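You operate a simulated robot arm through the tools that you are given. There is no shell and no other tool. Be economical: measure what you need, move in short steps, check, and stop when the job is done.

Carry out the task below with a simulated two-armed robot. There is one attempt and no reset: what you move stays moved.

## Task
Put the box labelled "tubing" from the top of the charge bench on the top of the trolley and the box marked "wipes" on the top of the long bench. Open the outside locker door, fetch the green beacon from the top shelf of the outside locker and set it on top of the purple carton, then shut the door. Take the blue lamp and leave it on the top of the trolley. Take the white pack on the free end of the kit bench and put it away on the top of the kit shelf. Put the green hand lamp on top of the pink pad on the counter top beside the wipe tub. Lift the lid of the yellow bin open. Any order will do. Set down upright: blue lamp, white pack, green hand lamp.

Only the result counts: the job must be done as asked and must still hold three seconds after the hand-in. Knocking over, shifting, dropping, spilling or breaking anything else fails it. A push-on lid holds only when it is set on centred and level and pressed home; a screw cap is set on level and turned clockwise until tight.

## Robot
Two 6-joint arms with two-finger grippers on one trunk, on a base that drives. Base frame: it is fixed to the floor where the robot stands at the start and does not move with it; the origin is under the middle of the robot, x ahead of it, y to its left, z up; the surface under the hand at the start is at about z = 0.86. Lengths are in m, angles in degrees, forces in N, time in s.
The left shoulder is at the start at [0.03, 0.178, 1.063], the right one opposite. With the tool pointing down near the work surface each hand reaches from about 0.48 to 0.82 m from the robot's upright axis, wherever it stands, measured 20 degrees to its own side. Places, roughly: blue lamp [-0.5, 5.25, 1]; green beacon [-1, 1.75, 1]; green hand lamp [0, 7.75, 1]; lid of the yellow bin [-0.6, 7.6, 0.5]; outside locker door [-1, 2, 0.9]; pink box, purple box, teal box [0.5, 0.25, 1]; pink pad (10x7x8 cm) [0.2, 7.6, 0.9]; purple carton [1.5, 5.75, 0.5]; top of the kit shelf [0.7, 0.8, 0.9]; top of the long bench (26x18 cm) [-0.12, -1.12, 0.9]; top of the trolley [1.1, 3.1, 0.8]; white pack [-0.25, 6.25, 1]. Payload 2.54 kg a hand.
Tool frame (each hand has its own): the origin (TCP) lies between the finger pads and is the grasp point; the fingertips stand 0.03 m ahead of it; z points along the fingers, y is the line along which they close. The gripper opens to 0.116 m. The gripper's body begins 0.095 m behind the TCP.
Orientation is told as [roll, pitch, yaw] about the base's x, y, z axes, in that order, counted from this pose: with the fingers straight down and closing along the base's y, the tool's x points along the base's -x, its y along +y and its z along -z.

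## Interface
- The arms move only by the tool send_rows. It takes "left_steps", "right_steps" or both (then of equal length, played together; a hand with none holds still); each is a list of rows, each a list of 3 entries, a list of its own where there are three numbers: the shift along the tool's x, y, z in m, then the turn, a rotation vector about the tool's x, y, z in rad, then the opening in per cent of the stroke, from 0 (shut) to 100 (fully open). In form: [[[tx, ty, tz], [rx, ry, rz], gripper], ...]. A call has 1 to 20 rows; each row shifts and turns the commanded pose from where the row before left it, along the tool's axes as they then stand. A row lasts 0.2 s, in which the tool goes at most 0.05 m and 8.6 degrees; a call with a longer step from one row to the next is refused whole, and so is a gripper value outside its range. A pose out of reach is approached as far as the arm can. The call stops where the force on the tool passes 40 N (or 10 N more than at its start, if that is more) or the arm is blocked; 0.2 s more then pass. The fingers move at their own pace (about 0.153 m/s each) and stop on an object; they squeeze with about 39 N. The grip force told is the motor's: it shows also when the fingers shut on nothing. Time passes only in rows, and 0.2 s behind the last, so rows that do not move let the fingers close. It gives the time, the measured TCP pose, the force on the tool (base axes), the opening and the grip force at its end, in the units of the frame above (readings bear some noise), with the torque about the TCP (base axes, N m) and any sound that the robot's microphone picked up, and new pictures: "pictures" is both (left out), scene, wrist or none (wrist: the cameras of the hands that moved).
- Cameras (640 x 400 px; columns grow to the right, rows downward): "scene" is now at [0.0235, 0.0116, 1.765]; the picture's right is [0.18, -0.98, 0.00], its down [-0.84, -0.15, -0.52] and it looks along [0.51, 0.09, -0.86] (base axes); focal length 262 px, centre (320, 200). "left" rides on the left gripper at [0.069, 0.015, -0.122] in its tool frame; the picture's right is [-0.21, 0.98, 0.00], its down [-0.83, -0.18, -0.53] and it looks along [-0.52, -0.11, 0.85] (tool axes); focal length 251 px, centre (320, 200). "right" rides on the right gripper at [0.069, -0.015, -0.122] in its tool frame; the picture's right is [0.21, 0.98, 0.00], its down [-0.83, 0.18, -0.53] and it looks along [-0.52, 0.11, 0.85] (tool axes); focal length 251 px, centre (320, 200). There is no depth. A picture from a camera that has moved, and an enlarged one, comes with that camera's place and axes in the base frame and with its lens. The place of the scene camera against the robot may be out by one fixed shift of up to 0.025 m in any direction.
- move_column(by): slides the trunk up (or, below 0, down) by that many m; the arms and the scene camera ride with it, the base frame stays. It gives what a move gives, with no picture.
- roll_base(legs): drives the robot by 1 to 6 legs, each [ahead, left, turn to the left] in m, m and degrees, along the robot's own axes; the way and the turn of a leg run together, so that a leg with both is an arc; at most 1.5 m and 180 degrees a leg. The arms and the cameras ride along, it lands a little off, and it stops where it bumps. It gives what a move gives, and a new picture of the scene camera.
- aim_head(pan, tilt): turns the head with the scene camera to pan (to the left, within 143 degrees either way) and tilt (down, from -29 to 69), counted from straight ahead of the robot. It gives what a move gives, and a new picture of the scene camera.
- enlarge(camera, box): a new picture of the part [left, top, right, bottom] of that camera's present view, enlarged. No time passes.
- sign_off(): hands the job in; it is judged then, once.

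Go step by step. Nothing tells you exact positions but the pictures and the camera data: compare them with the known pose of the tool, close in by small moves and look again before you grip or let go. The budget is 217 turns and 260 pictures, counting those below and the enlarged ones. Unless the task says otherwise, let go and move clear before handing in, and close with one line.

The tools are called after "Request:" as name(argument=value, ...) on one line, values as JSON. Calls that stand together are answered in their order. send_rows: Moves the arms, as the interface text tells. Its arguments: {"type":"object","properties":{"left_steps":{"type":"array","items":{"type":"array"}},"right_steps":{"type":"array","items":{"type":"array"}},"pictures":{"type":"string","enum":["both","scene","wrist","none"]}},"required":[]} The other tools are called the same way: move_column (by) slides the trunk up or down; roll_base (legs) drives the base; aim_head (pan, tilt) turns the head that bears the scene camera; enlarge (camera, box) takes an enlarged picture of a part of a camera's view; sign_off () hands the job in.

At the start:

```text
time_s: 0.0
left_eef_pos: [0.3397, 0.384, 1.1316]
left_ee_rot: [0.0, 0.0, 0.0]
left_force: [0.7, 0.6, 0.2]
left_ft_torque: [0.01, -0.02, 0.01]
left_finger_gap: 0.1159
left_grasp_force: 0.0
right_eef_pos: [0.5401, -0.0021, 1.174]
right_ee_rot: [0.0, 0.0, 0.1]
right_force: [0.3, 0.3, -0.2]
right_ft_torque: [0.01, -0.03, -0.02]
right_finger_gap: 0.116
right_grasp_force: 0.1
trunk travel left (down, up): [-0.275, 0.265]
robot x, y, heading: [-0.0014, 0.001, 0.1]
head pan, tilt: [10.3, 58.8]
```

scene: 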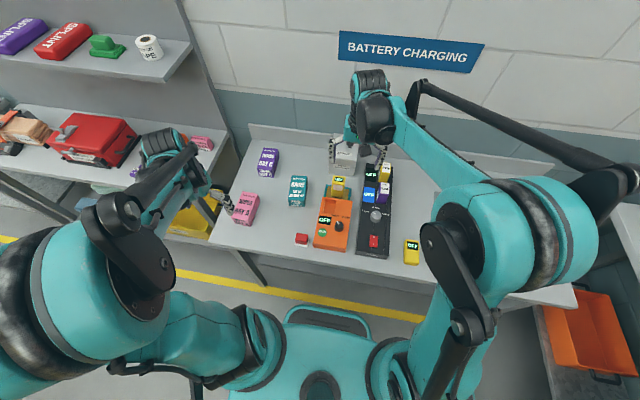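
right: 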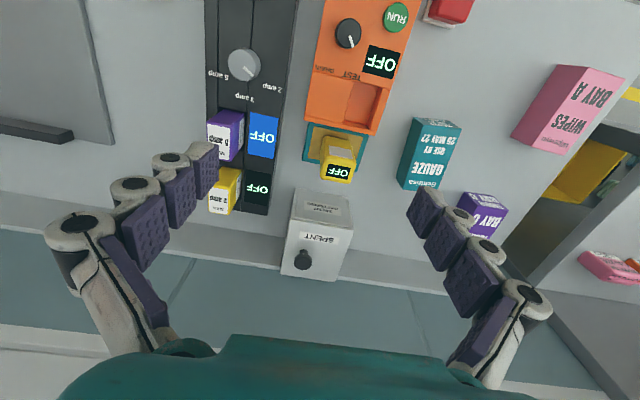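
left: 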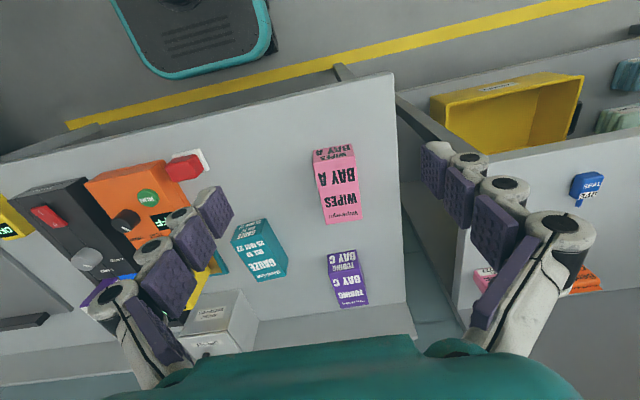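

I see the charge bench ahead with a purple "tubing" box, a pink "wipes" box and a teal "gauze" box. I look closer at the boxes before gripping.

Request:
enlarge(camera="left", box=[200, 120, 440, 320])

Request:
aim_head(pan=70, tilt=25)

Request:
aim_head(pan=-90, tilt=35)

```text
2.00 times, centred on (320, 220) of left
camera zoom: at [0.2704, 0.3991, 1.254], right [0.21, 0.98, 0.0], down [0.83, -0.18, 0.53], along [0.52, -0.11, -0.85], focal length 503 px, centre (320, 160)
```

zoom: 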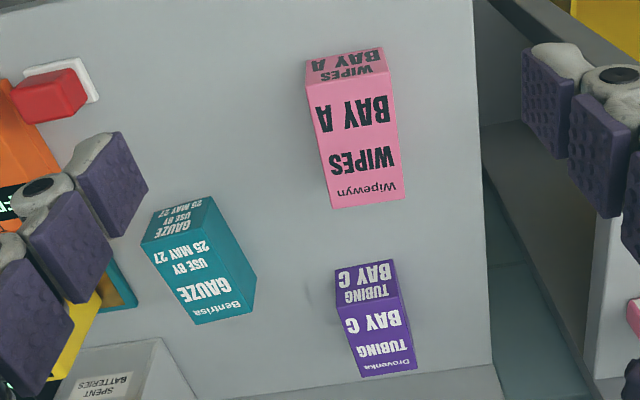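

```text
time_s: 1.3
left_eef_pos: [0.3393, 0.3844, 1.1316]
left_ee_rot: [0.0, 0.1, 0.1]
left_force: [0.0, -0.6, 0.0]
left_ft_torque: [0.0, 0.0, 0.02]
left_finger_gap: 0.1157
left_grasp_force: 0.1
right_eef_pos: [0.5402, -0.0006, 1.1774]
right_ee_rot: [-0.1, 0.0, 0.1]
right_force: [0.6, -0.1, -0.3]
right_ft_torque: [0.0, -0.02, -0.01]
right_finger_gap: 0.116
right_grasp_force: 0.0
trunk travel left (down, up): [-0.275, 0.265]
robot x, y, heading: [-0.0002, 0.0023, 0.2]
head pan, tilt: [70.0, 25.0]
camera scene: at [-0.0118, 0.0861, 1.8135], right [0.94, -0.34, 0.0], down [-0.15, -0.4, -0.91], along [0.31, 0.85, -0.42], focal length 262 px, centre (320, 200)
```

scene: 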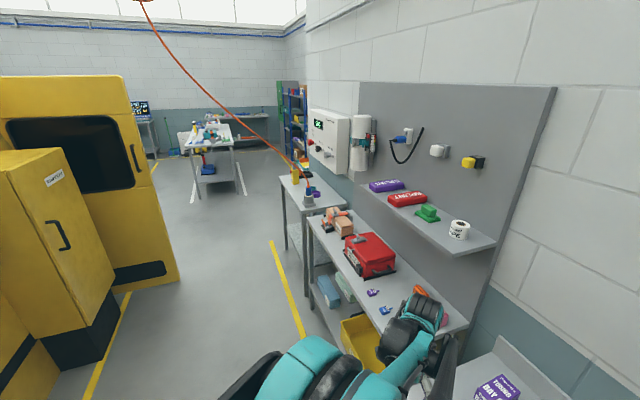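

```text
time_s: 3.8
left_eef_pos: [0.3389, 0.3834, 1.1323]
left_ee_rot: [0.1, 0.0, -0.1]
left_force: [0.1, -0.8, 0.3]
left_ft_torque: [0.01, 0.0, 0.04]
left_finger_gap: 0.1159
left_grasp_force: 0.1
right_eef_pos: [0.5402, -0.0007, 1.1742]
right_ee_rot: [0.0, 0.0, -0.1]
right_force: [-0.3, -0.9, 0.5]
right_ft_torque: [0.0, -0.01, 0.04]
right_finger_gap: 0.1161
right_grasp_force: 0.1
trunk travel left (down, up): [-0.275, 0.265]
robot x, y, heading: [0.0013, 0.0001, 0.0]
head pan, tilt: [-90.0, 35.0]
camera scene: at [-0.0434, -0.0886, 1.7978], right [-1.0, 0.0, 0.0], down [0.0, 0.57, -0.82], along [0.0, -0.82, -0.57], focal length 262 px, centre (320, 200)
```

scene: 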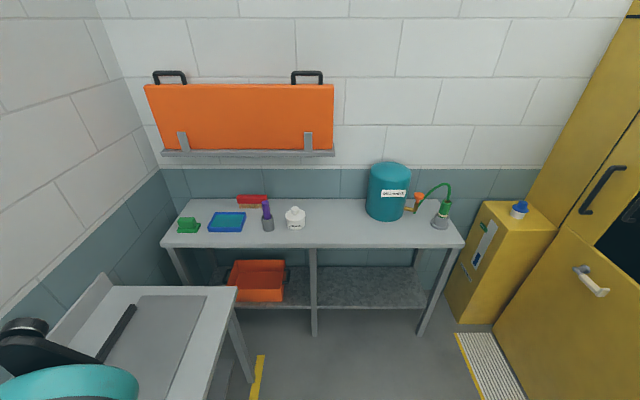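

The pink wipes box is at about (0.475, 0.387) and the purple tubing box at about (0.71, 0.37). Both lie flat and line up with the base axes. I send the left hand above the tubing box.

Request:
send_rows(left_steps=[[[-0.045, -0.002, 0.01], [0, 0, 0], 100], [[-0.045, -0.002, 0.01], [0, 0, 0], 100], [[-0.045, -0.002, 0.01], [0, 0, 0], 100], [[-0.045, -0.002, 0.01], [0, 0, 0], 100], [[-0.045, -0.002, 0.01], [0, 0, 0], 100], [[-0.045, -0.002, 0.01], [0, 0, 0], 100], [[-0.045, -0.002, 0.01], [0, 0, 0], 100], [[-0.04, 0, 0.01], [0, 0, 0], 100]], pictures="wrist")

```text
time_s: 5.6
left_eef_pos: [0.6952, 0.3724, 1.0488]
left_ee_rot: [0.0, 0.0, 0.0]
left_force: [-0.5, 1.0, 0.0]
left_ft_torque: [-0.01, 0.02, -0.01]
left_finger_gap: 0.1161
left_grasp_force: 0.2
right_eef_pos: [0.5414, -0.0011, 1.1759]
right_ee_rot: [0.0, 0.2, 0.0]
right_force: [0.3, 0.1, 0.4]
right_ft_torque: [-0.02, 0.04, 0.01]
right_finger_gap: 0.1158
right_grasp_force: 0.1
trunk travel left (down, up): [-0.275, 0.265]
robot x, y, heading: [-0.0001, 0.0017, -0.2]
head pan, tilt: [-90.0, 35.0]
camera left: at [0.627, 0.3876, 1.1707], right [0.21, 0.98, 0.0], down [0.83, -0.18, 0.53], along [0.52, -0.11, -0.85], focal length 251 px, centre (320, 200)
```

left: 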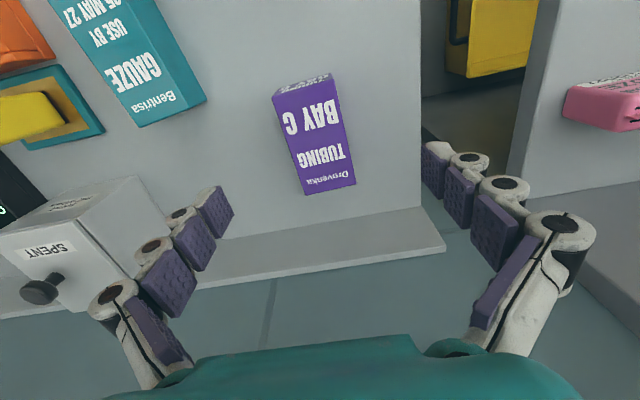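

The tubing box is confirmed at (0.709, 0.366). I lower the hand, grip and lift.

Request:
send_rows(left_steps=[[[-0.014, -0.006, 0.03], [0, 0, 0], 100], [[0, 0, 0.045], [0, 0, 0], 100], [[0, 0, 0.045], [0, 0, 0], 100], [[0, 0, 0.03], [0, 0, 0], 100], [[0, 0, 0], [0, 0, 0], 20], [[0, 0, 0], [0, 0, 0], 20], [[0, 0, 0], [0, 0, 0], 20]], pictures="wrist")

```text
time_s: 7.2
left_eef_pos: [0.7066, 0.3648, 0.9014]
left_ee_rot: [0.0, 0.0, 0.0]
left_force: [-0.9, -1.2, 0.1]
left_ft_torque: [-0.07, 0.05, -0.03]
left_finger_gap: 0.0646
left_grasp_force: 38.7
right_eef_pos: [0.5396, -0.0003, 1.1756]
right_ee_rot: [-0.1, 0.0, 0.1]
right_force: [0.4, -0.2, 0.3]
right_ft_torque: [0.01, 0.01, 0.01]
right_finger_gap: 0.1158
right_grasp_force: 0.0
trunk travel left (down, up): [-0.275, 0.265]
robot x, y, heading: [0.0008, -0.0008, -0.0]
head pan, tilt: [-90.0, 35.0]
camera left: at [0.6364, 0.3799, 1.0237], right [0.21, 0.98, 0.0], down [0.83, -0.18, 0.53], along [0.52, -0.11, -0.85], focal length 251 px, centre (320, 200)
```

left: 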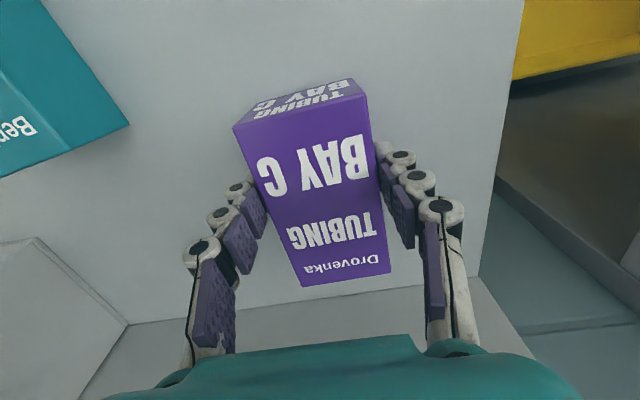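

The tubing box is gripped. I lift it and draw it back, then step left so the right hand can take the wipes box.

Request:
send_rows(left_steps=[[[0, 0, -0.045], [0, 0, 0], 20], [[0, 0, -0.045], [0, 0, 0], 20], [[0, 0, -0.045], [0, 0, 0], 20], [[0, 0, -0.045], [0, 0, 0], 20], [[0, 0, -0.045], [0, 0, 0], 20], [[0.04, 0.01, -0.02], [0, 0, 0], 20], [[0.045, 0.01, 0], [0, 0, 0], 20], [[0.045, 0.01, 0], [0, 0, 0], 20], [[0.045, 0.01, 0], [0, 0, 0], 20], [[0.045, 0.01, 0], [0, 0, 0], 20], [[0.045, 0.01, 0], [0, 0, 0], 20], [[0.045, 0.01, 0], [0, 0, 0], 20], [[0.045, 0.01, 0], [0, 0, 0], 20]], pictures="none")

Request:
roll_base(legs=[[0, 0.28, 0]])

```text
time_s: 10.0
left_eef_pos: [0.3505, 0.443, 1.1489]
left_ee_rot: [-0.1, -0.1, 0.0]
left_force: [0.3, 0.1, -2.1]
left_ft_torque: [-0.01, 0.0, 0.0]
left_finger_gap: 0.064
left_grasp_force: 39.1
right_eef_pos: [0.5393, -0.001, 1.1773]
right_ee_rot: [-0.1, -0.1, 0.1]
right_force: [-0.4, -0.1, -0.5]
right_ft_torque: [-0.03, -0.03, -0.01]
right_finger_gap: 0.116
right_grasp_force: 0.2
trunk travel left (down, up): [-0.275, 0.265]
robot x, y, heading: [-0.0025, -0.0015, -0.2]
head pan, tilt: [-90.0, 35.0]
```

```text
time_s: 11.9
left_eef_pos: [0.3464, 0.7298, 1.1476]
left_ee_rot: [0.0, -0.1, 0.6]
left_force: [0.3, 0.0, -1.6]
left_ft_torque: [0.0, 0.08, 0.01]
left_finger_gap: 0.0643
left_grasp_force: 38.8
right_eef_pos: [0.5383, 0.2888, 1.1755]
right_ee_rot: [0.0, 0.0, 0.6]
right_force: [1.0, -0.2, -0.1]
right_ft_torque: [0.0, -0.02, 0.0]
right_finger_gap: 0.1162
right_grasp_force: 0.1
trunk travel left (down, up): [-0.275, 0.265]
robot x, y, heading: [0.0005, 0.2857, 0.7]
head pan, tilt: [-90.0, 35.0]
camera scene: at [-0.0439, 0.1966, 1.7979], right [-1.0, -0.01, 0.0], down [-0.01, 0.57, -0.82], along [0.01, -0.82, -0.57], focal length 262 px, centre (320, 200)
```

scene: 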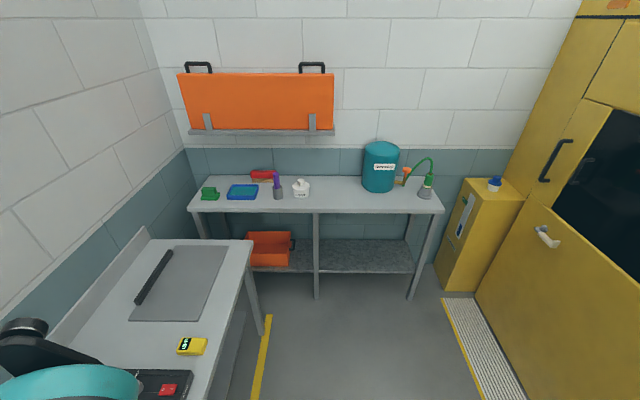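

The right hand now goes above the wipes box.

Request:
send_rows(right_steps=[[[0.021, 0.033, 0.03], [0, 0, 0], 100], [[0.021, 0.033, 0.03], [0, 0, 0], 100], [[0.021, 0.033, 0.03], [0, 0, 0], 100], [[0, 0, 0.04], [0, 0, 0], 100]], pictures="wrist")

```text
time_s: 12.9
left_eef_pos: [0.3468, 0.73, 1.1467]
left_ee_rot: [-0.1, 0.0, 0.6]
left_force: [0.6, -1.0, -2.9]
left_ft_torque: [0.0, 0.05, 0.02]
left_finger_gap: 0.0643
left_grasp_force: 38.9
right_eef_pos: [0.4759, 0.3853, 1.0477]
right_ee_rot: [0.0, 0.1, 0.4]
right_force: [0.0, 0.1, 0.3]
right_ft_torque: [-0.01, 0.03, -0.02]
right_finger_gap: 0.1158
right_grasp_force: 0.2
trunk travel left (down, up): [-0.275, 0.265]
robot x, y, heading: [-0.0005, 0.2855, 0.8]
head pan, tilt: [-90.0, 35.0]
camera right: at [0.4074, 0.3705, 1.1696], right [-0.22, 0.97, 0.0], down [0.82, 0.19, 0.53], along [0.52, 0.12, -0.85], focal length 251 px, centre (320, 200)
```

right: 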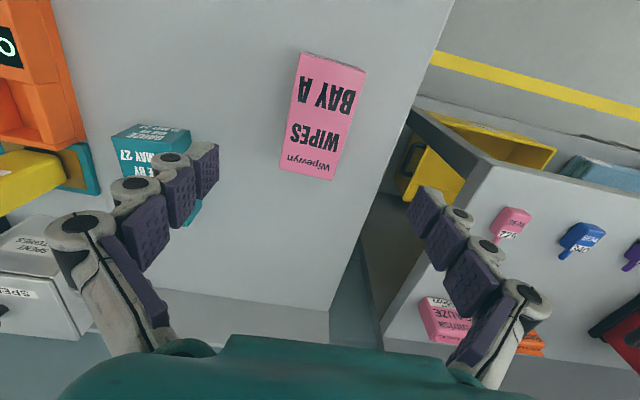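

Request:
send_rows(right_steps=[[[0.004, 0.002, 0.035], [0, 0, 0], 100], [[0, 0, 0.045], [0, 0, 0], 100], [[0, 0, 0.045], [0, 0, 0], 100], [[0, 0, 0.022], [0, 0, 0], 100], [[0, 0, 0], [0, 0, 0], 20], [[0, 0, 0], [0, 0, 0], 20], [[0, 0, 0], [0, 0, 0], 20]], pictures="wrist")

```text
time_s: 14.5
left_eef_pos: [0.3458, 0.731, 1.1485]
left_ee_rot: [0.0, 0.0, 0.5]
left_force: [0.2, -0.3, -1.5]
left_ft_torque: [-0.02, 0.02, 0.04]
left_finger_gap: 0.0641
left_grasp_force: 38.6
right_eef_pos: [0.4716, 0.389, 0.9004]
right_ee_rot: [0.0, 0.0, 0.4]
right_force: [-0.2, -1.2, 2.4]
right_ft_torque: [-0.24, -0.09, -0.15]
right_finger_gap: 0.0644
right_grasp_force: 38.7
trunk travel left (down, up): [-0.275, 0.265]
robot x, y, heading: [0.0005, 0.2847, 0.5]
head pan, tilt: [-90.0, 35.0]
camera right: at [0.4022, 0.3737, 1.0222], right [-0.22, 0.97, 0.0], down [0.82, 0.19, 0.53], along [0.52, 0.12, -0.85], focal length 251 px, centre (320, 200)
```

right: 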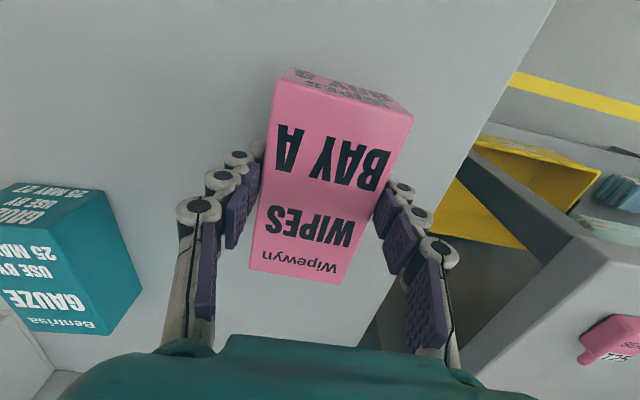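

Both boxes are in hand. I lift the wipes box, back off, turn right and drive up to the long bench.

Request:
send_rows(right_steps=[[[0, 0, -0.045], [0, 0, 0], 20], [[0, 0, -0.045], [0, 0, 0], 20], [[0, 0, -0.045], [0, 0, 0], 20], [[0, 0, -0.045], [0, 0, 0], 20], [[0, 0, -0.045], [0, 0, 0], 20], [[0, -0.045, -0.03], [0, 0, 0], 20], [[0, -0.045, 0], [0, 0, 0], 20], [[0, -0.045, 0], [0, 0, 0], 20]], pictures="none")

Request:
roll_base(legs=[[-0.12, 0, 0], [0, 0, -90], [0.55, 0.06, 0]])

Request:
aim_head(pan=0, tilt=45)

```text
refused: row 6 steps farther than a row can; nothing moved
```

```text
time_s: 17.4
left_eef_pos: [0.3996, 0.5073, 1.147]
left_ee_rot: [0.1, -0.1, -28.1]
left_force: [0.2, 0.0, -2.0]
left_ft_torque: [0.02, 0.03, 0.02]
left_finger_gap: 0.0644
left_grasp_force: 38.6
right_eef_pos: [0.3467, 0.1574, 0.8992]
right_ee_rot: [1.0, 0.5, -27.4]
right_force: [-0.7, 0.5, -2.3]
right_ft_torque: [0.05, 0.04, 0.01]
right_finger_gap: 0.0654
right_grasp_force: 39.1
trunk travel left (down, up): [-0.275, 0.265]
robot x, y, heading: [-0.1214, 0.2818, -28.1]
head pan, tilt: [-90.0, 35.0]
stopped in leg 2: the force on the tool passed its limit at 59 N (the readings are from after the stop); the commanded pose is now the measured one
camera scene: at [-0.2005, 0.2193, 1.7978], right [-0.88, 0.47, 0.0], down [0.27, 0.51, -0.82], along [-0.39, -0.72, -0.57], focal length 262 px, centre (320, 200)
```

scene: 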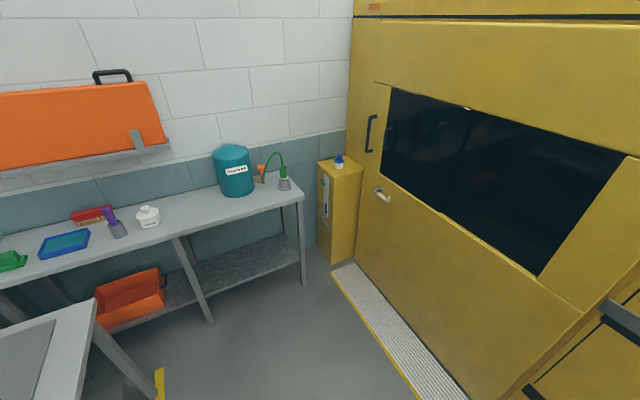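

```text
time_s: 19.1
left_eef_pos: [0.4, 0.5082, 1.1471]
left_ee_rot: [0.0, 0.0, -28.1]
left_force: [-0.1, 0.1, -1.6]
left_ft_torque: [0.0, 0.03, -0.02]
left_finger_gap: 0.0641
left_grasp_force: 38.6
right_eef_pos: [0.3461, 0.1587, 0.8997]
right_ee_rot: [0.8, 0.5, -27.3]
right_force: [0.8, 3.2, -2.2]
right_ft_torque: [0.0, -0.01, 0.25]
right_finger_gap: 0.0652
right_grasp_force: 38.6
trunk travel left (down, up): [-0.275, 0.265]
robot x, y, heading: [-0.1191, 0.2872, -28.1]
head pan, tilt: [0.0, 45.0]
camera scene: at [-0.0872, 0.259, 1.783], right [-0.47, -0.88, 0.0], down [-0.62, 0.33, -0.71], along [0.62, -0.33, -0.71], focal length 262 px, centre (320, 200)
```

scene: 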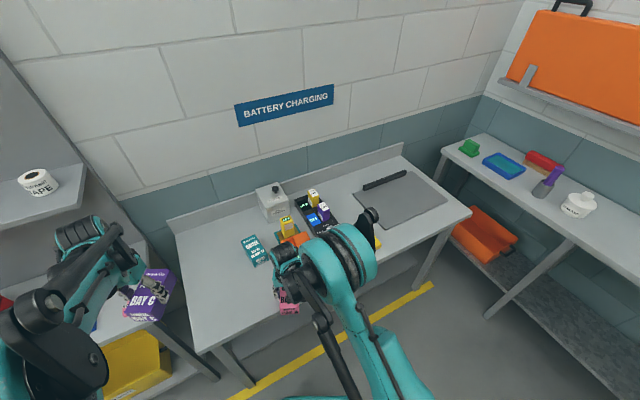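

The lift was refused because one row was too long, so the base drove off with the wipes box still at bench height, and it dragged until the force limit stopped it. I check what it touched before going on.

Request:
enlarge(camera="right", box=[0, 0, 640, 400])

Request:
enlarge(camera="scene", box=[200, 160, 440, 310])

```text
1.00 times, centred on (320, 200) of right (not enlarged: the box is as wide or as high as the picture)
camera zoom: at [0.2777, 0.1737, 1.0224], right [0.26, 0.97, 0.02], down [0.82, -0.23, 0.53], along [0.52, -0.12, -0.85], focal length 251 px, centre (320, 200)
```

zoom: 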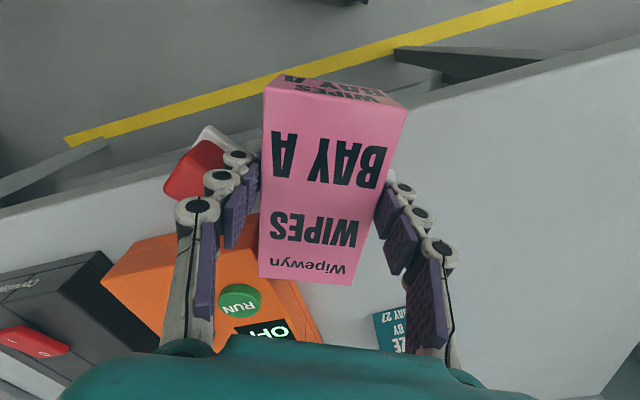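

```text
2.67 times, centred on (320, 235) of scene
camera zoom: at [-0.0872, 0.259, 1.783], right [-0.47, -0.88, 0.0], down [-0.62, 0.33, -0.71], along [0.62, -0.33, -0.71], focal length 698 px, centre (320, 107)
```

zoom: 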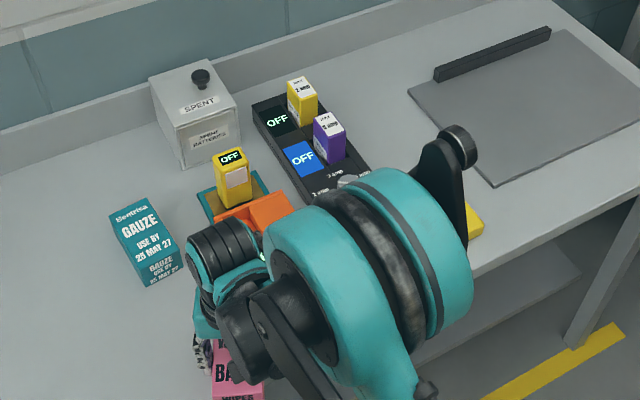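

A finger came against the red block and the orange device. I lift straight up and check whether they shifted.

Request:
send_rows(right_steps=[[[0, 0, -0.03], [0, 0, 0], 20], [[0, 0, -0.045], [0, 0, 0], 20], [[0, 0, -0.045], [0, 0, 0], 20], [[0, 0, -0.045], [0, 0, 0], 20], [[0, 0, -0.045], [0, 0, 0], 20], [[0, 0, -0.035], [0, 0, 0], 20]], pictures="both")

```text
time_s: 20.5
left_eef_pos: [0.3989, 0.5073, 1.1476]
left_ee_rot: [0.0, 0.0, -28.0]
left_force: [0.2, 1.6, -1.9]
left_ft_torque: [0.03, -0.01, -0.01]
left_finger_gap: 0.0641
left_grasp_force: 38.4
right_eef_pos: [0.347, 0.1551, 1.1443]
right_ee_rot: [1.0, 0.4, -27.4]
right_force: [1.0, -0.9, -1.8]
right_ft_torque: [0.01, 0.0, -0.04]
right_finger_gap: 0.0656
right_grasp_force: 39.2
trunk travel left (down, up): [-0.275, 0.265]
robot x, y, heading: [-0.1188, 0.2842, -28.0]
head pan, tilt: [0.0, 45.0]
camera scene: at [-0.0882, 0.2583, 1.783], right [-0.47, -0.88, 0.0], down [-0.62, 0.33, -0.71], along [0.62, -0.33, -0.71], focal length 262 px, centre (320, 200)
camera right: at [0.2787, 0.1717, 1.2674], right [0.26, 0.97, 0.02], down [0.82, -0.23, 0.53], along [0.52, -0.12, -0.85], focal length 251 px, centre (320, 200)
```

scene: 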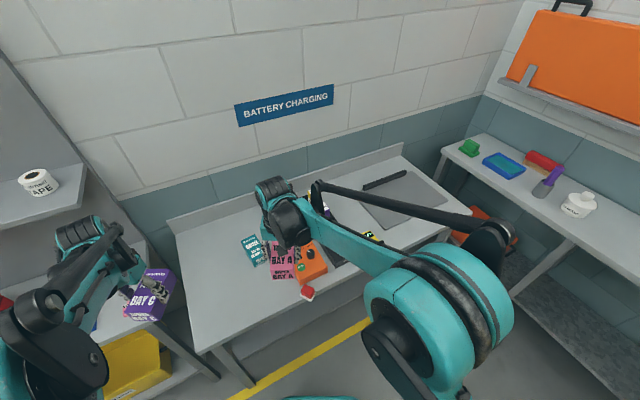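
right: 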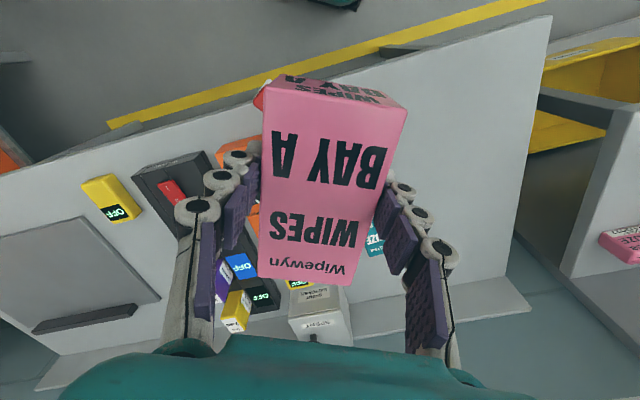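

Request:
enlarge(camera="scene", box=[200, 200, 400, 325])

```text
3.20 times, centred on (300, 262) of scene
camera zoom: at [-0.0882, 0.2583, 1.783], right [-0.47, -0.88, 0.0], down [-0.62, 0.33, -0.71], along [0.62, -0.33, -0.71], focal length 838 px, centre (384, 0)
```

zoom: 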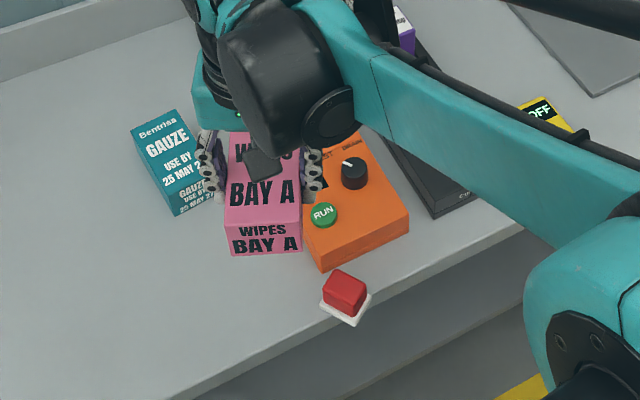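

The red block on its white plate was pushed about 5 cm, to the bench's front edge. I'll put it back where it stood once a hand is free. Its original plate centre was about (0.394, 0.153). First I turn and deliver the wipes box.

Request:
roll_base(legs=[[0, 0, -62], [0.6, 0.08, 0]])

```text
time_s: 26.6
left_eef_pos: [0.3589, -0.6616, 1.1484]
left_ee_rot: [0.0, 0.0, -92.8]
left_force: [0.1, 0.0, -3.1]
left_ft_torque: [0.03, 0.0, 0.01]
left_finger_gap: 0.0646
left_grasp_force: 39.0
right_eef_pos: [0.0183, -0.7655, 1.1443]
right_ee_rot: [0.8, 0.5, -92.2]
right_force: [0.0, -0.3, -1.0]
right_ft_torque: [0.03, 0.03, 0.02]
right_finger_gap: 0.065
right_grasp_force: 38.5
trunk travel left (down, up): [-0.275, 0.265]
robot x, y, heading: [-0.0632, -0.2873, -93.0]
head pan, tilt: [0.0, 45.0]
camera scene: at [-0.081, -0.3407, 1.7829], right [-1.0, 0.05, 0.0], down [0.04, 0.71, -0.71], along [-0.04, -0.71, -0.71], focal length 262 px, centre (320, 200)
```

scene: 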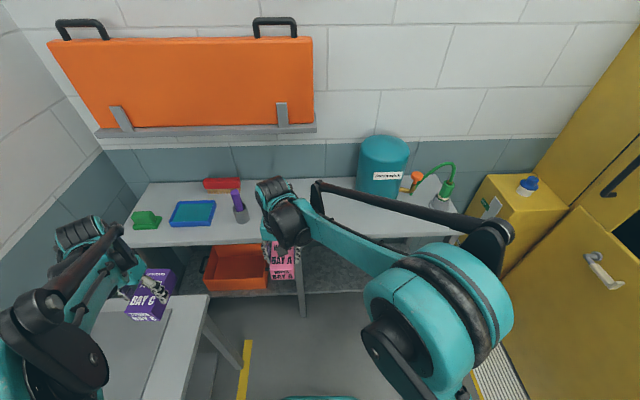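

The pot and tank sit either side of the free patch around (-0.12, -1.12). I drive closer and move the right hand above that spot.

Request:
roll_base(legs=[[0.22, 0.03, 3]])

Request:
enlarge(camera="right", box=[0, 0, 640, 400])

```text
time_s: 28.2
left_eef_pos: [0.4004, -0.8579, 1.1472]
left_ee_rot: [0.0, 0.1, -90.3]
left_force: [0.2, -0.8, -2.0]
left_ft_torque: [0.08, 0.0, -0.01]
left_finger_gap: 0.0638
left_grasp_force: 39.1
right_eef_pos: [0.0652, -0.9774, 1.144]
right_ee_rot: [1.0, 0.5, -89.5]
right_force: [-0.1, -1.2, -2.3]
right_ft_torque: [0.05, -0.02, 0.0]
right_finger_gap: 0.0644
right_grasp_force: 39.2
trunk travel left (down, up): [-0.275, 0.265]
robot x, y, heading: [-0.0428, -0.5024, -90.3]
head pan, tilt: [0.0, 45.0]
camera scene: at [-0.0548, -0.5575, 1.7829], right [-1.0, 0.01, 0.0], down [0.0, 0.71, -0.71], along [0.0, -0.71, -0.71], focal length 262 px, centre (320, 200)
```

scene: 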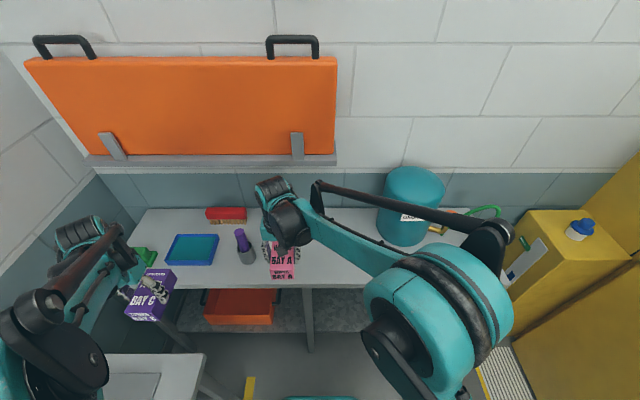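

```text
1.00 times, centred on (320, 200) of right (not enlarged: the box is as wide or as high as the picture)
camera zoom: at [0.0467, -0.9094, 1.2665], right [0.97, 0.22, 0.02], down [0.18, -0.83, 0.53], along [0.13, -0.51, -0.85], focal length 251 px, centre (320, 200)
```

zoom: 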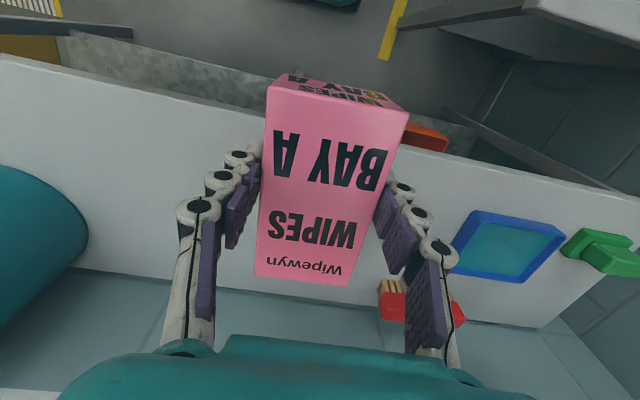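

Request:
send_rows(right_steps=[[[-0.0286, -0.037, 0], [0, 0, 0], 20], [[-0.0286, -0.037, 0], [0, 0, 0], 20], [[-0.0286, -0.037, 0], [0, 0, 0], 20], [[-0.0286, -0.037, 0], [0, 0, 0], 20], [[-0.0286, -0.037, 0], [0, 0, 0], 20]], pictures="both")

```text
time_s: 29.4
left_eef_pos: [0.3984, -0.8581, 1.1477]
left_ee_rot: [0.2, 0.2, -90.2]
left_force: [0.5, -0.5, -2.0]
left_ft_torque: [0.05, -0.04, 0.01]
left_finger_gap: 0.0641
left_grasp_force: 38.7
right_eef_pos: [-0.1205, -1.1184, 1.1388]
right_ee_rot: [1.0, 0.5, -89.5]
right_force: [-0.4, 1.0, -2.5]
right_ft_torque: [0.0, -0.03, 0.0]
right_finger_gap: 0.0644
right_grasp_force: 38.8
trunk travel left (down, up): [-0.275, 0.265]
robot x, y, heading: [-0.0406, -0.5005, -90.0]
head pan, tilt: [0.0, 45.0]
camera scene: at [-0.0568, -0.5579, 1.7829], right [-1.0, 0.01, 0.0], down [0.0, 0.71, -0.71], along [0.0, -0.71, -0.71], focal length 262 px, centre (320, 200)
camera right: at [-0.1385, -1.0519, 1.2613], right [0.97, 0.22, 0.02], down [0.18, -0.83, 0.53], along [0.13, -0.51, -0.85], focal length 251 px, centre (320, 200)
```

scene: 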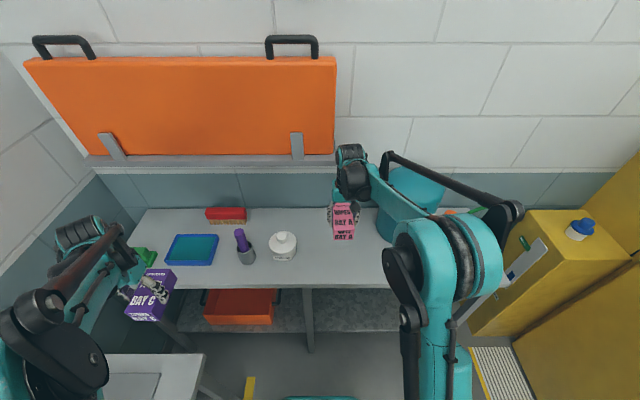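
right: 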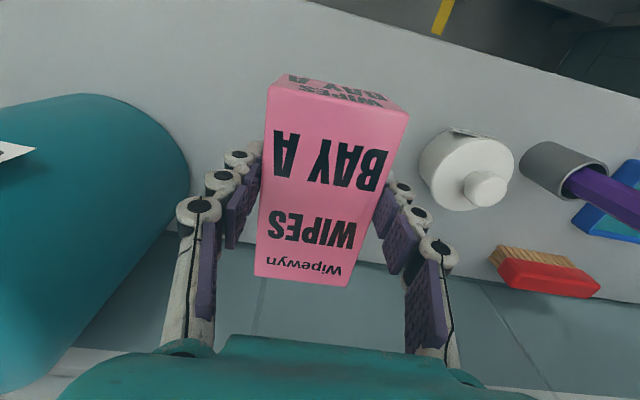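

The way down is clear between the pot and the tank. I lower until contact.

Request:
send_rows(right_steps=[[[0, 0, 0.045], [-0.017, 0.009, 0], 20], [[0, 0, 0.045], [0, 0, 0], 20], [[0, 0, 0.045], [0, 0, 0], 20], [[0, 0, 0.045], [0, 0, 0], 20], [[0, 0, 0.035], [0, 0, 0], 20], [[0, 0, 0.008], [0, 0, 0], 20], [[0, 0, 0.008], [0, 0, 0], 20]], pictures="both")

```text
time_s: 30.8
left_eef_pos: [0.4001, -0.8543, 1.1494]
left_ee_rot: [-0.1, 0.0, -90.3]
left_force: [-0.2, 0.0, -2.2]
left_ft_torque: [0.04, -0.01, 0.0]
left_finger_gap: 0.0642
left_grasp_force: 38.8
right_eef_pos: [-0.1101, -1.1164, 0.9275]
right_ee_rot: [1.7, 0.9, -89.4]
right_force: [1.4, 7.7, 34.9]
right_ft_torque: [-0.22, 1.3, -0.14]
right_finger_gap: 0.0645
right_grasp_force: 38.9
trunk travel left (down, up): [-0.275, 0.265]
robot x, y, heading: [-0.0429, -0.5019, -90.5]
head pan, tilt: [0.0, 45.0]
stopped in row 6 (right hand): the force on the tool passed its limit at 74 N (the readings are from after the stop); the commanded pose is now the measured one
camera scene: at [-0.0541, -0.5515, 1.7835], right [-1.0, 0.01, 0.0], down [0.0, 0.71, -0.71], along [0.0, -0.71, -0.71], focal length 262 px, centre (320, 200)
camera right: at [-0.1302, -1.0502, 1.0513], right [0.97, 0.22, 0.03], down [0.17, -0.83, 0.53], along [0.14, -0.51, -0.85], focal length 251 px, centre (320, 200)
```

scene: 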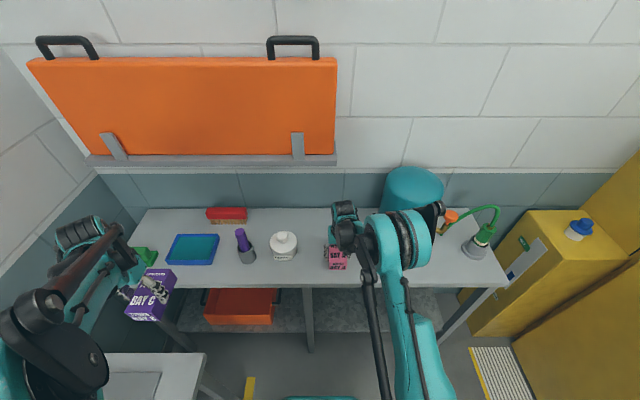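
right: 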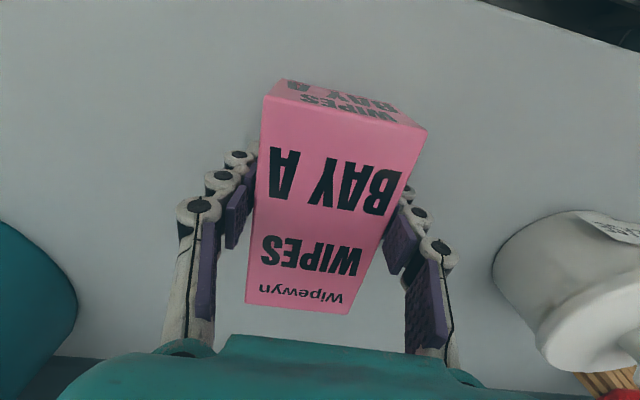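

It touched higher than expected, so the bench here is at about 0.885, and the box is slightly tilted. I raise it a little and level the hand.

Request:
send_rows(right_steps=[[[0, 0, -0.008], [0, 0, 0], 20], [[0, 0, -0.006], [0, -0.02, 0], 20], [[0, 0, 0], [0, 0, 0], 20]], pictures="wrist")

```text
time_s: 31.6
left_eef_pos: [0.3995, -0.8589, 1.1474]
left_ee_rot: [0.1, 0.2, -90.4]
left_force: [-0.5, -0.5, -2.0]
left_ft_torque: [0.05, 0.01, 0.0]
left_finger_gap: 0.0646
left_grasp_force: 39.0
right_eef_pos: [-0.1133, -1.1212, 0.9395]
right_ee_rot: [1.9, -0.3, -89.5]
right_force: [0.0, 0.2, -2.9]
right_ft_torque: [0.05, 0.02, 0.03]
right_finger_gap: 0.0642
right_grasp_force: 39.5
trunk travel left (down, up): [-0.275, 0.265]
robot x, y, heading: [-0.0398, -0.5023, -90.2]
head pan, tilt: [0.0, 45.0]
camera right: at [-0.1326, -1.0512, 1.0599], right [0.97, 0.22, 0.03], down [0.17, -0.82, 0.54], along [0.15, -0.52, -0.84], focal length 251 px, centre (320, 200)
```

right: 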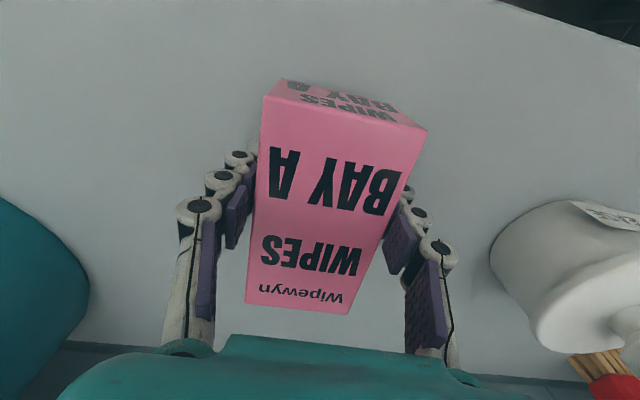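

Request:
send_rows(right_steps=[[[-0.002, -0.005, 0.004], [0.034, 0, 0], 20], [[0, 0, 0.006], [0, 0, 0], 20], [[0, 0, 0.005], [0, 0, 0], 20], [[0, 0, 0.004], [0, 0, 0], 20], [[0, 0, 0.004], [0, 0, 0], 20]], pictures="wrist")

```text
time_s: 32.4
left_eef_pos: [0.3999, -0.8556, 1.1474]
left_ee_rot: [-0.1, -0.1, -90.3]
left_force: [-1.4, 0.2, -1.2]
left_ft_torque: [0.01, -0.01, -0.01]
left_finger_gap: 0.0641
left_grasp_force: 39.0
right_eef_pos: [-0.1171, -1.1224, 0.9274]
right_ee_rot: [-0.2, -0.4, -89.6]
right_force: [-0.7, 2.8, 22.7]
right_ft_torque: [0.15, -0.45, 0.04]
right_finger_gap: 0.0643
right_grasp_force: 38.7
trunk travel left (down, up): [-0.275, 0.265]
robot x, y, heading: [-0.0403, -0.4999, -90.3]
head pan, tilt: [0.0, 45.0]
stopped in row 4 (right hand): the force on the tool passed its limit at 49 N (the readings are from after the stop); the commanded pose is now the measured one
camera right: at [-0.1327, -1.0521, 1.0494], right [0.98, 0.22, 0.0], down [0.19, -0.82, 0.54], along [0.12, -0.53, -0.84], focal length 251 px, centre (320, 200)
```

right: 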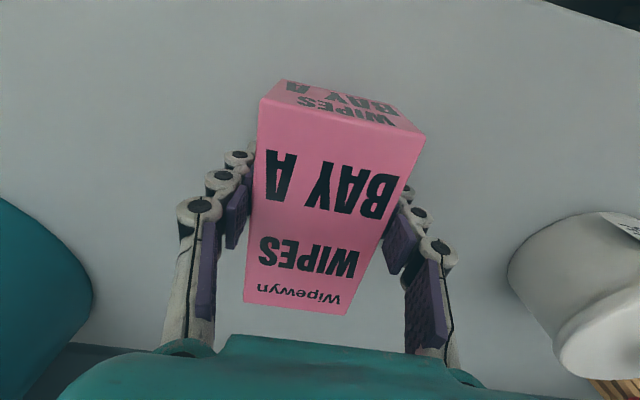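

The box rests on the surface, so I release and rise.

Request:
send_rows(right_steps=[[[0, 0, 0], [0, 0, 0], 70], [[0, 0, 0], [0, 0, 0], 100], [[0, 0, 0], [0, 0, 0], 100], [[0, 0, -0.04], [0, 0, 0], 100], [[0, 0, -0.045], [0, 0, 0], 100], [[0, 0, -0.045], [0, 0, 0], 100], [[0, 0, -0.045], [0, 0, 0], 100], [[0.03, 0, -0.035], [0, 0, 0], 100], [[0.045, 0, 0], [0, 0, 0], 100]], pictures="both")

```text
time_s: 34.4
left_eef_pos: [0.3983, -0.8569, 1.1479]
left_ee_rot: [0.0, 0.0, -90.3]
left_force: [-0.9, 0.8, -1.8]
left_ft_torque: [0.03, 0.02, -0.01]
left_finger_gap: 0.0641
left_grasp_force: 39.3
right_eef_pos: [-0.1171, -1.0458, 1.1347]
right_ee_rot: [-0.2, -0.4, -89.6]
right_force: [0.2, 0.7, 0.7]
right_ft_torque: [-0.04, 0.0, 0.01]
right_finger_gap: 0.116
right_grasp_force: 0.1
trunk travel left (down, up): [-0.275, 0.265]
robot x, y, heading: [-0.042, -0.5039, -90.4]
head pan, tilt: [0.0, 45.0]
camera scene: at [-0.0551, -0.5547, 1.783], right [-1.0, 0.01, 0.0], down [0.0, 0.71, -0.71], along [0.0, -0.71, -0.71], focal length 262 px, centre (320, 200)
camera right: at [-0.1332, -0.976, 1.2565], right [0.98, 0.22, 0.0], down [0.19, -0.82, 0.54], along [0.12, -0.53, -0.84], focal length 251 px, centre (320, 200)
```

scene: 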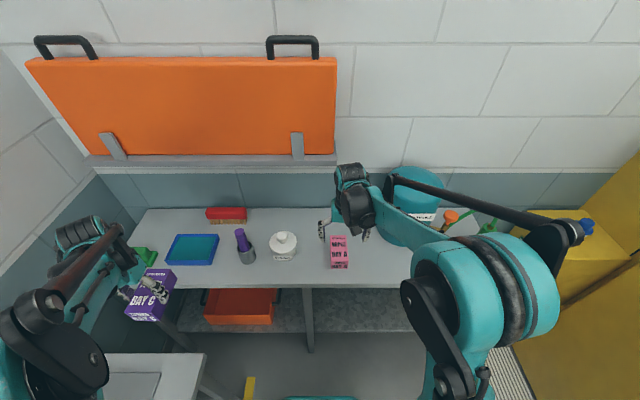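
right: 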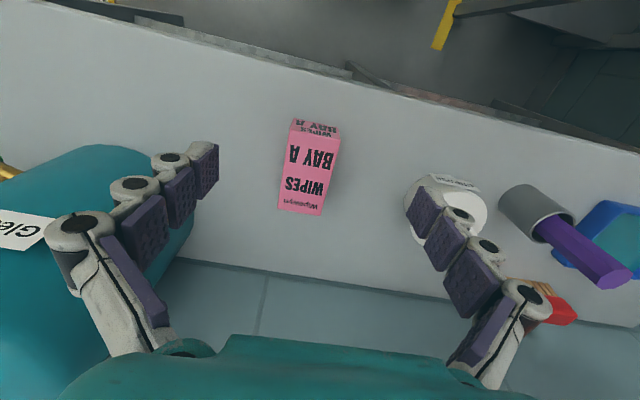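

The wipes box is placed on the long bench. Next I go back to the charge bench to set the red block right.

Request:
roll_base(legs=[[-0.6, -0.02, 0], [0, 0, 90]])

```text
time_s: 41.6
left_eef_pos: [0.2902, 0.5321, 1.1479]
left_ee_rot: [0.0, 0.0, 0.1]
left_force: [1.1, 0.1, -2.4]
left_ft_torque: [0.01, 0.03, -0.01]
left_finger_gap: 0.0638
left_grasp_force: 39.0
right_eef_pos: [0.4834, 0.0158, 1.1344]
right_ee_rot: [-0.2, -0.4, 0.7]
right_force: [0.1, 0.5, 0.8]
right_ft_torque: [0.02, -0.01, 0.02]
right_finger_gap: 0.1157
right_grasp_force: 0.1
trunk travel left (down, up): [-0.275, 0.265]
robot x, y, heading: [-0.064, 0.092, -0.1]
head pan, tilt: [0.0, 45.0]
camera scene: at [-0.0231, 0.0891, 1.783], right [0.0, -1.0, 0.0], down [-0.71, 0.0, -0.71], along [0.71, 0.0, -0.71], focal length 262 px, centre (320, 200)
```

scene: 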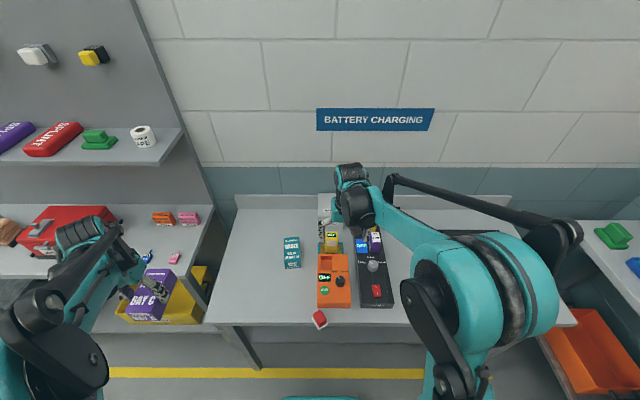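

Request:
send_rows(right_steps=[[[0.031, 0.031, 0], [0, 0, 0], 100], [[0.031, 0.031, 0], [0, 0, 0], 100], [[0.031, 0.031, 0], [0, 0, 0], 100], [[0.031, 0.031, 0], [0, 0, 0], 100]], pictures="wrist")

Request:
enlarge(camera="right", box=[160, 0, 480, 200])

```text
time_s: 42.6
left_eef_pos: [0.2876, 0.5335, 1.1478]
left_ee_rot: [0.0, -0.1, 0.2]
left_force: [0.3, -0.7, -3.2]
left_ft_torque: [-0.03, 0.02, -0.02]
left_finger_gap: 0.0638
left_grasp_force: 39.1
right_eef_pos: [0.3515, 0.1424, 1.1324]
right_ee_rot: [-0.2, -0.4, 0.9]
right_force: [-0.7, 0.1, 0.9]
right_ft_torque: [0.0, -0.02, -0.05]
right_finger_gap: 0.116
right_grasp_force: 0.1
trunk travel left (down, up): [-0.275, 0.265]
robot x, y, heading: [-0.0628, 0.0898, 0.0]
head pan, tilt: [0.0, 45.0]
camera right: at [0.2821, 0.126, 1.2546], right [-0.23, 0.97, 0.0], down [0.82, 0.19, 0.54], along [0.53, 0.12, -0.84], focal length 251 px, centre (320, 200)
```

right: 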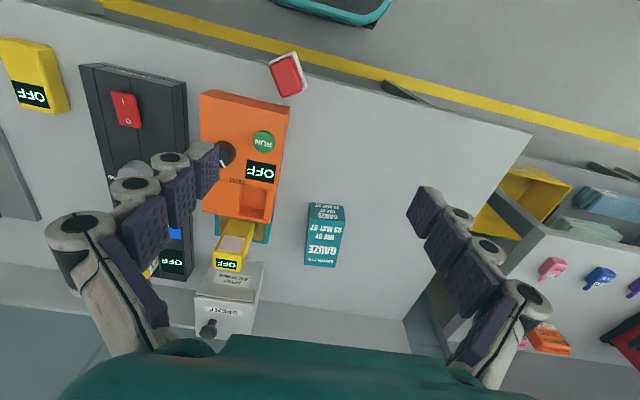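

```text
2.00 times, centred on (320, 100) of right
camera zoom: at [0.2821, 0.126, 1.2546], right [-0.23, 0.97, 0.0], down [0.82, 0.19, 0.54], along [0.53, 0.12, -0.84], focal length 503 px, centre (320, 400)
```

zoom: 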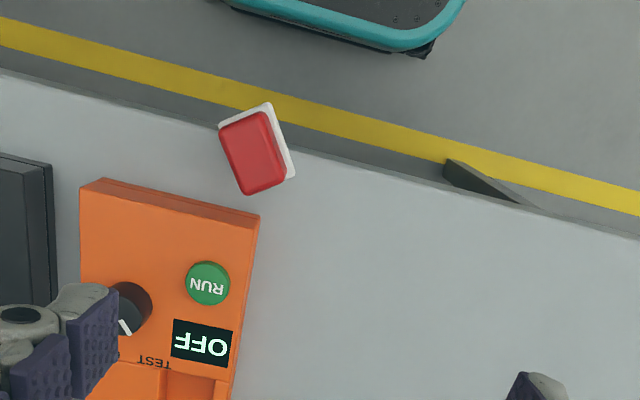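

The block lies askew at the edge, with its plate centre at (0.336, 0.093) and long axis about 34° from x. It stood at about (0.394, 0.151) with its long axis along y, and the orange device looks unmoved. I back the base up for reach, then bring the right hand over it at yaw -56°.

Request:
roll_base(legs=[[-0.16, 0, 0]])

Request:
send_rows(right_steps=[[[-0.045, 0, 0], [0, 0, 0], 100], [[-0.045, 0, 0], [0, 0, 0], 100], [[-0.045, 0, 0], [0, 0, 0], 100], [[0, -0.04, 0], [0, 0, 0], 100], [[0, 0, 0], [0, 0, 0.142], 100], [[0, 0, 0], [0, 0, 0.142], 100], [[0, 0, 0], [0, 0, 0.142], 100], [[0, 0, 0], [0, 0, 0.142], 100], [[0, 0, 0], [0, 0, 0.142], 100], [[0, 0, 0], [0, 0, 0.142], 100], [[0, 0, 0], [0, 0, 0.142], 100]], pictures="wrist")

```text
time_s: 44.0
left_eef_pos: [0.1275, 0.5343, 1.1494]
left_ee_rot: [0.0, 0.0, 0.7]
left_force: [0.0, -0.3, -1.5]
left_ft_torque: [-0.02, 0.02, 0.0]
left_finger_gap: 0.0639
left_grasp_force: 38.9
right_eef_pos: [0.1934, 0.1437, 1.1329]
right_ee_rot: [-0.3, -0.4, 1.3]
right_force: [0.0, 0.4, 0.0]
right_ft_torque: [-0.03, -0.04, -0.03]
right_finger_gap: 0.1163
right_grasp_force: 0.0
trunk travel left (down, up): [-0.275, 0.265]
robot x, y, heading: [-0.2189, 0.0906, 0.3]
head pan, tilt: [0.0, 45.0]
camera scene: at [-0.183, 0.0887, 1.783], right [0.01, -1.0, 0.0], down [-0.71, -0.01, -0.71], along [0.71, 0.01, -0.71], focal length 262 px, centre (320, 200)
```

scene: 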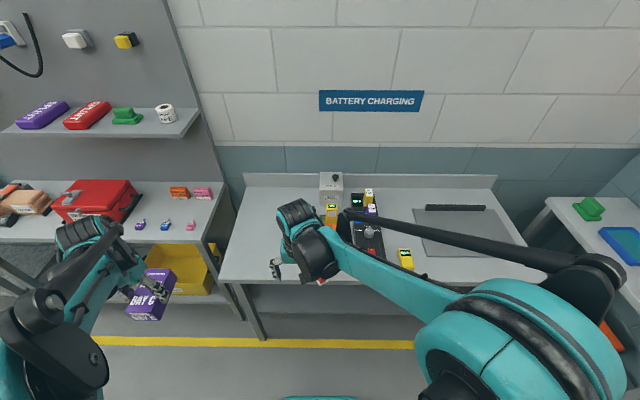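

```text
time_s: 46.4
left_eef_pos: [0.1281, 0.5327, 1.1475]
left_ee_rot: [0.1, 0.0, 0.7]
left_force: [-0.1, -0.1, -2.2]
left_ft_torque: [-0.02, 0.02, -0.01]
left_finger_gap: 0.064
left_grasp_force: 39.0
right_eef_pos: [0.3291, 0.1066, 1.1334]
right_ee_rot: [0.2, -0.3, -55.9]
right_force: [0.0, -0.7, 0.4]
right_ft_torque: [0.0, -0.01, 0.01]
right_finger_gap: 0.1158
right_grasp_force: 0.0
trunk travel left (down, up): [-0.275, 0.265]
robot x, y, heading: [-0.2221, 0.0904, 0.6]
head pan, tilt: [0.0, 45.0]
camera right: at [0.2769, 0.1555, 1.2554], right [0.69, 0.73, 0.0], down [0.61, -0.58, 0.54], along [0.39, -0.37, -0.84], focal length 251 px, centre (320, 200)
```

right: 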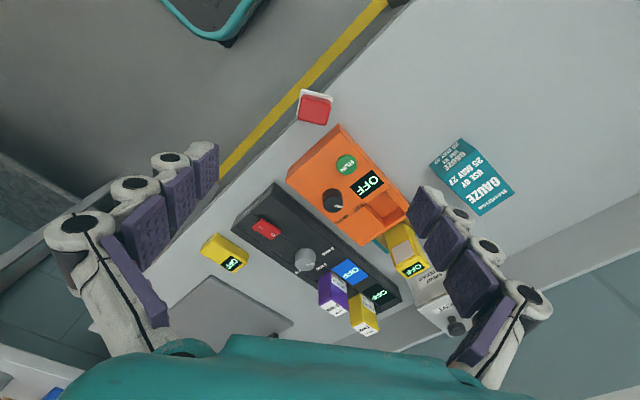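

The hand is aligned, so I descend and grip the block.

Request:
send_rows(right_steps=[[[-0.007, 0, 0.04], [0, 0, 0], 100], [[0, 0, 0.045], [0, 0, 0], 100], [[0, 0, 0.045], [0, 0, 0], 100], [[0, 0, 0.04], [0, 0, 0], 100], [[0, 0, 0.035], [0, 0, 0], 100]], pictures="wrist")

```text
time_s: 47.6
left_eef_pos: [0.1278, 0.5337, 1.1471]
left_ee_rot: [0.0, 0.1, 0.6]
left_force: [1.0, 0.4, -2.0]
left_ft_torque: [0.0, 0.04, -0.01]
left_finger_gap: 0.0641
left_grasp_force: 38.9
right_eef_pos: [0.3358, 0.1034, 0.9268]
right_ee_rot: [0.2, -0.3, -55.7]
right_force: [-0.1, -0.5, 0.1]
right_ft_torque: [-0.01, 0.0, -0.02]
right_finger_gap: 0.1162
right_grasp_force: 0.0
trunk travel left (down, up): [-0.275, 0.265]
robot x, y, heading: [-0.2238, 0.0885, 0.7]
head pan, tilt: [0.0, 45.0]
camera right: at [0.2825, 0.1525, 1.0486], right [0.69, 0.73, 0.0], down [0.61, -0.58, 0.54], along [0.39, -0.37, -0.84], focal length 251 px, centre (320, 200)
```

right: 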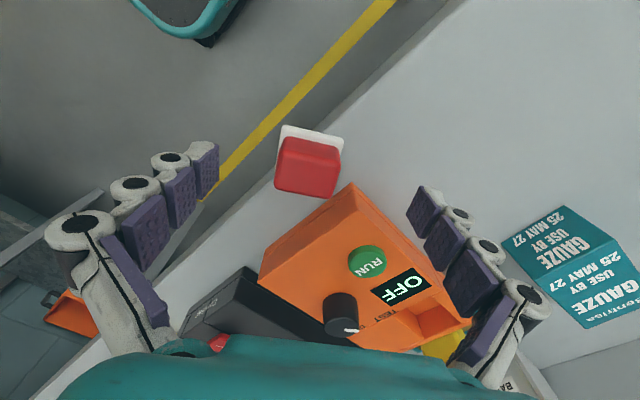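

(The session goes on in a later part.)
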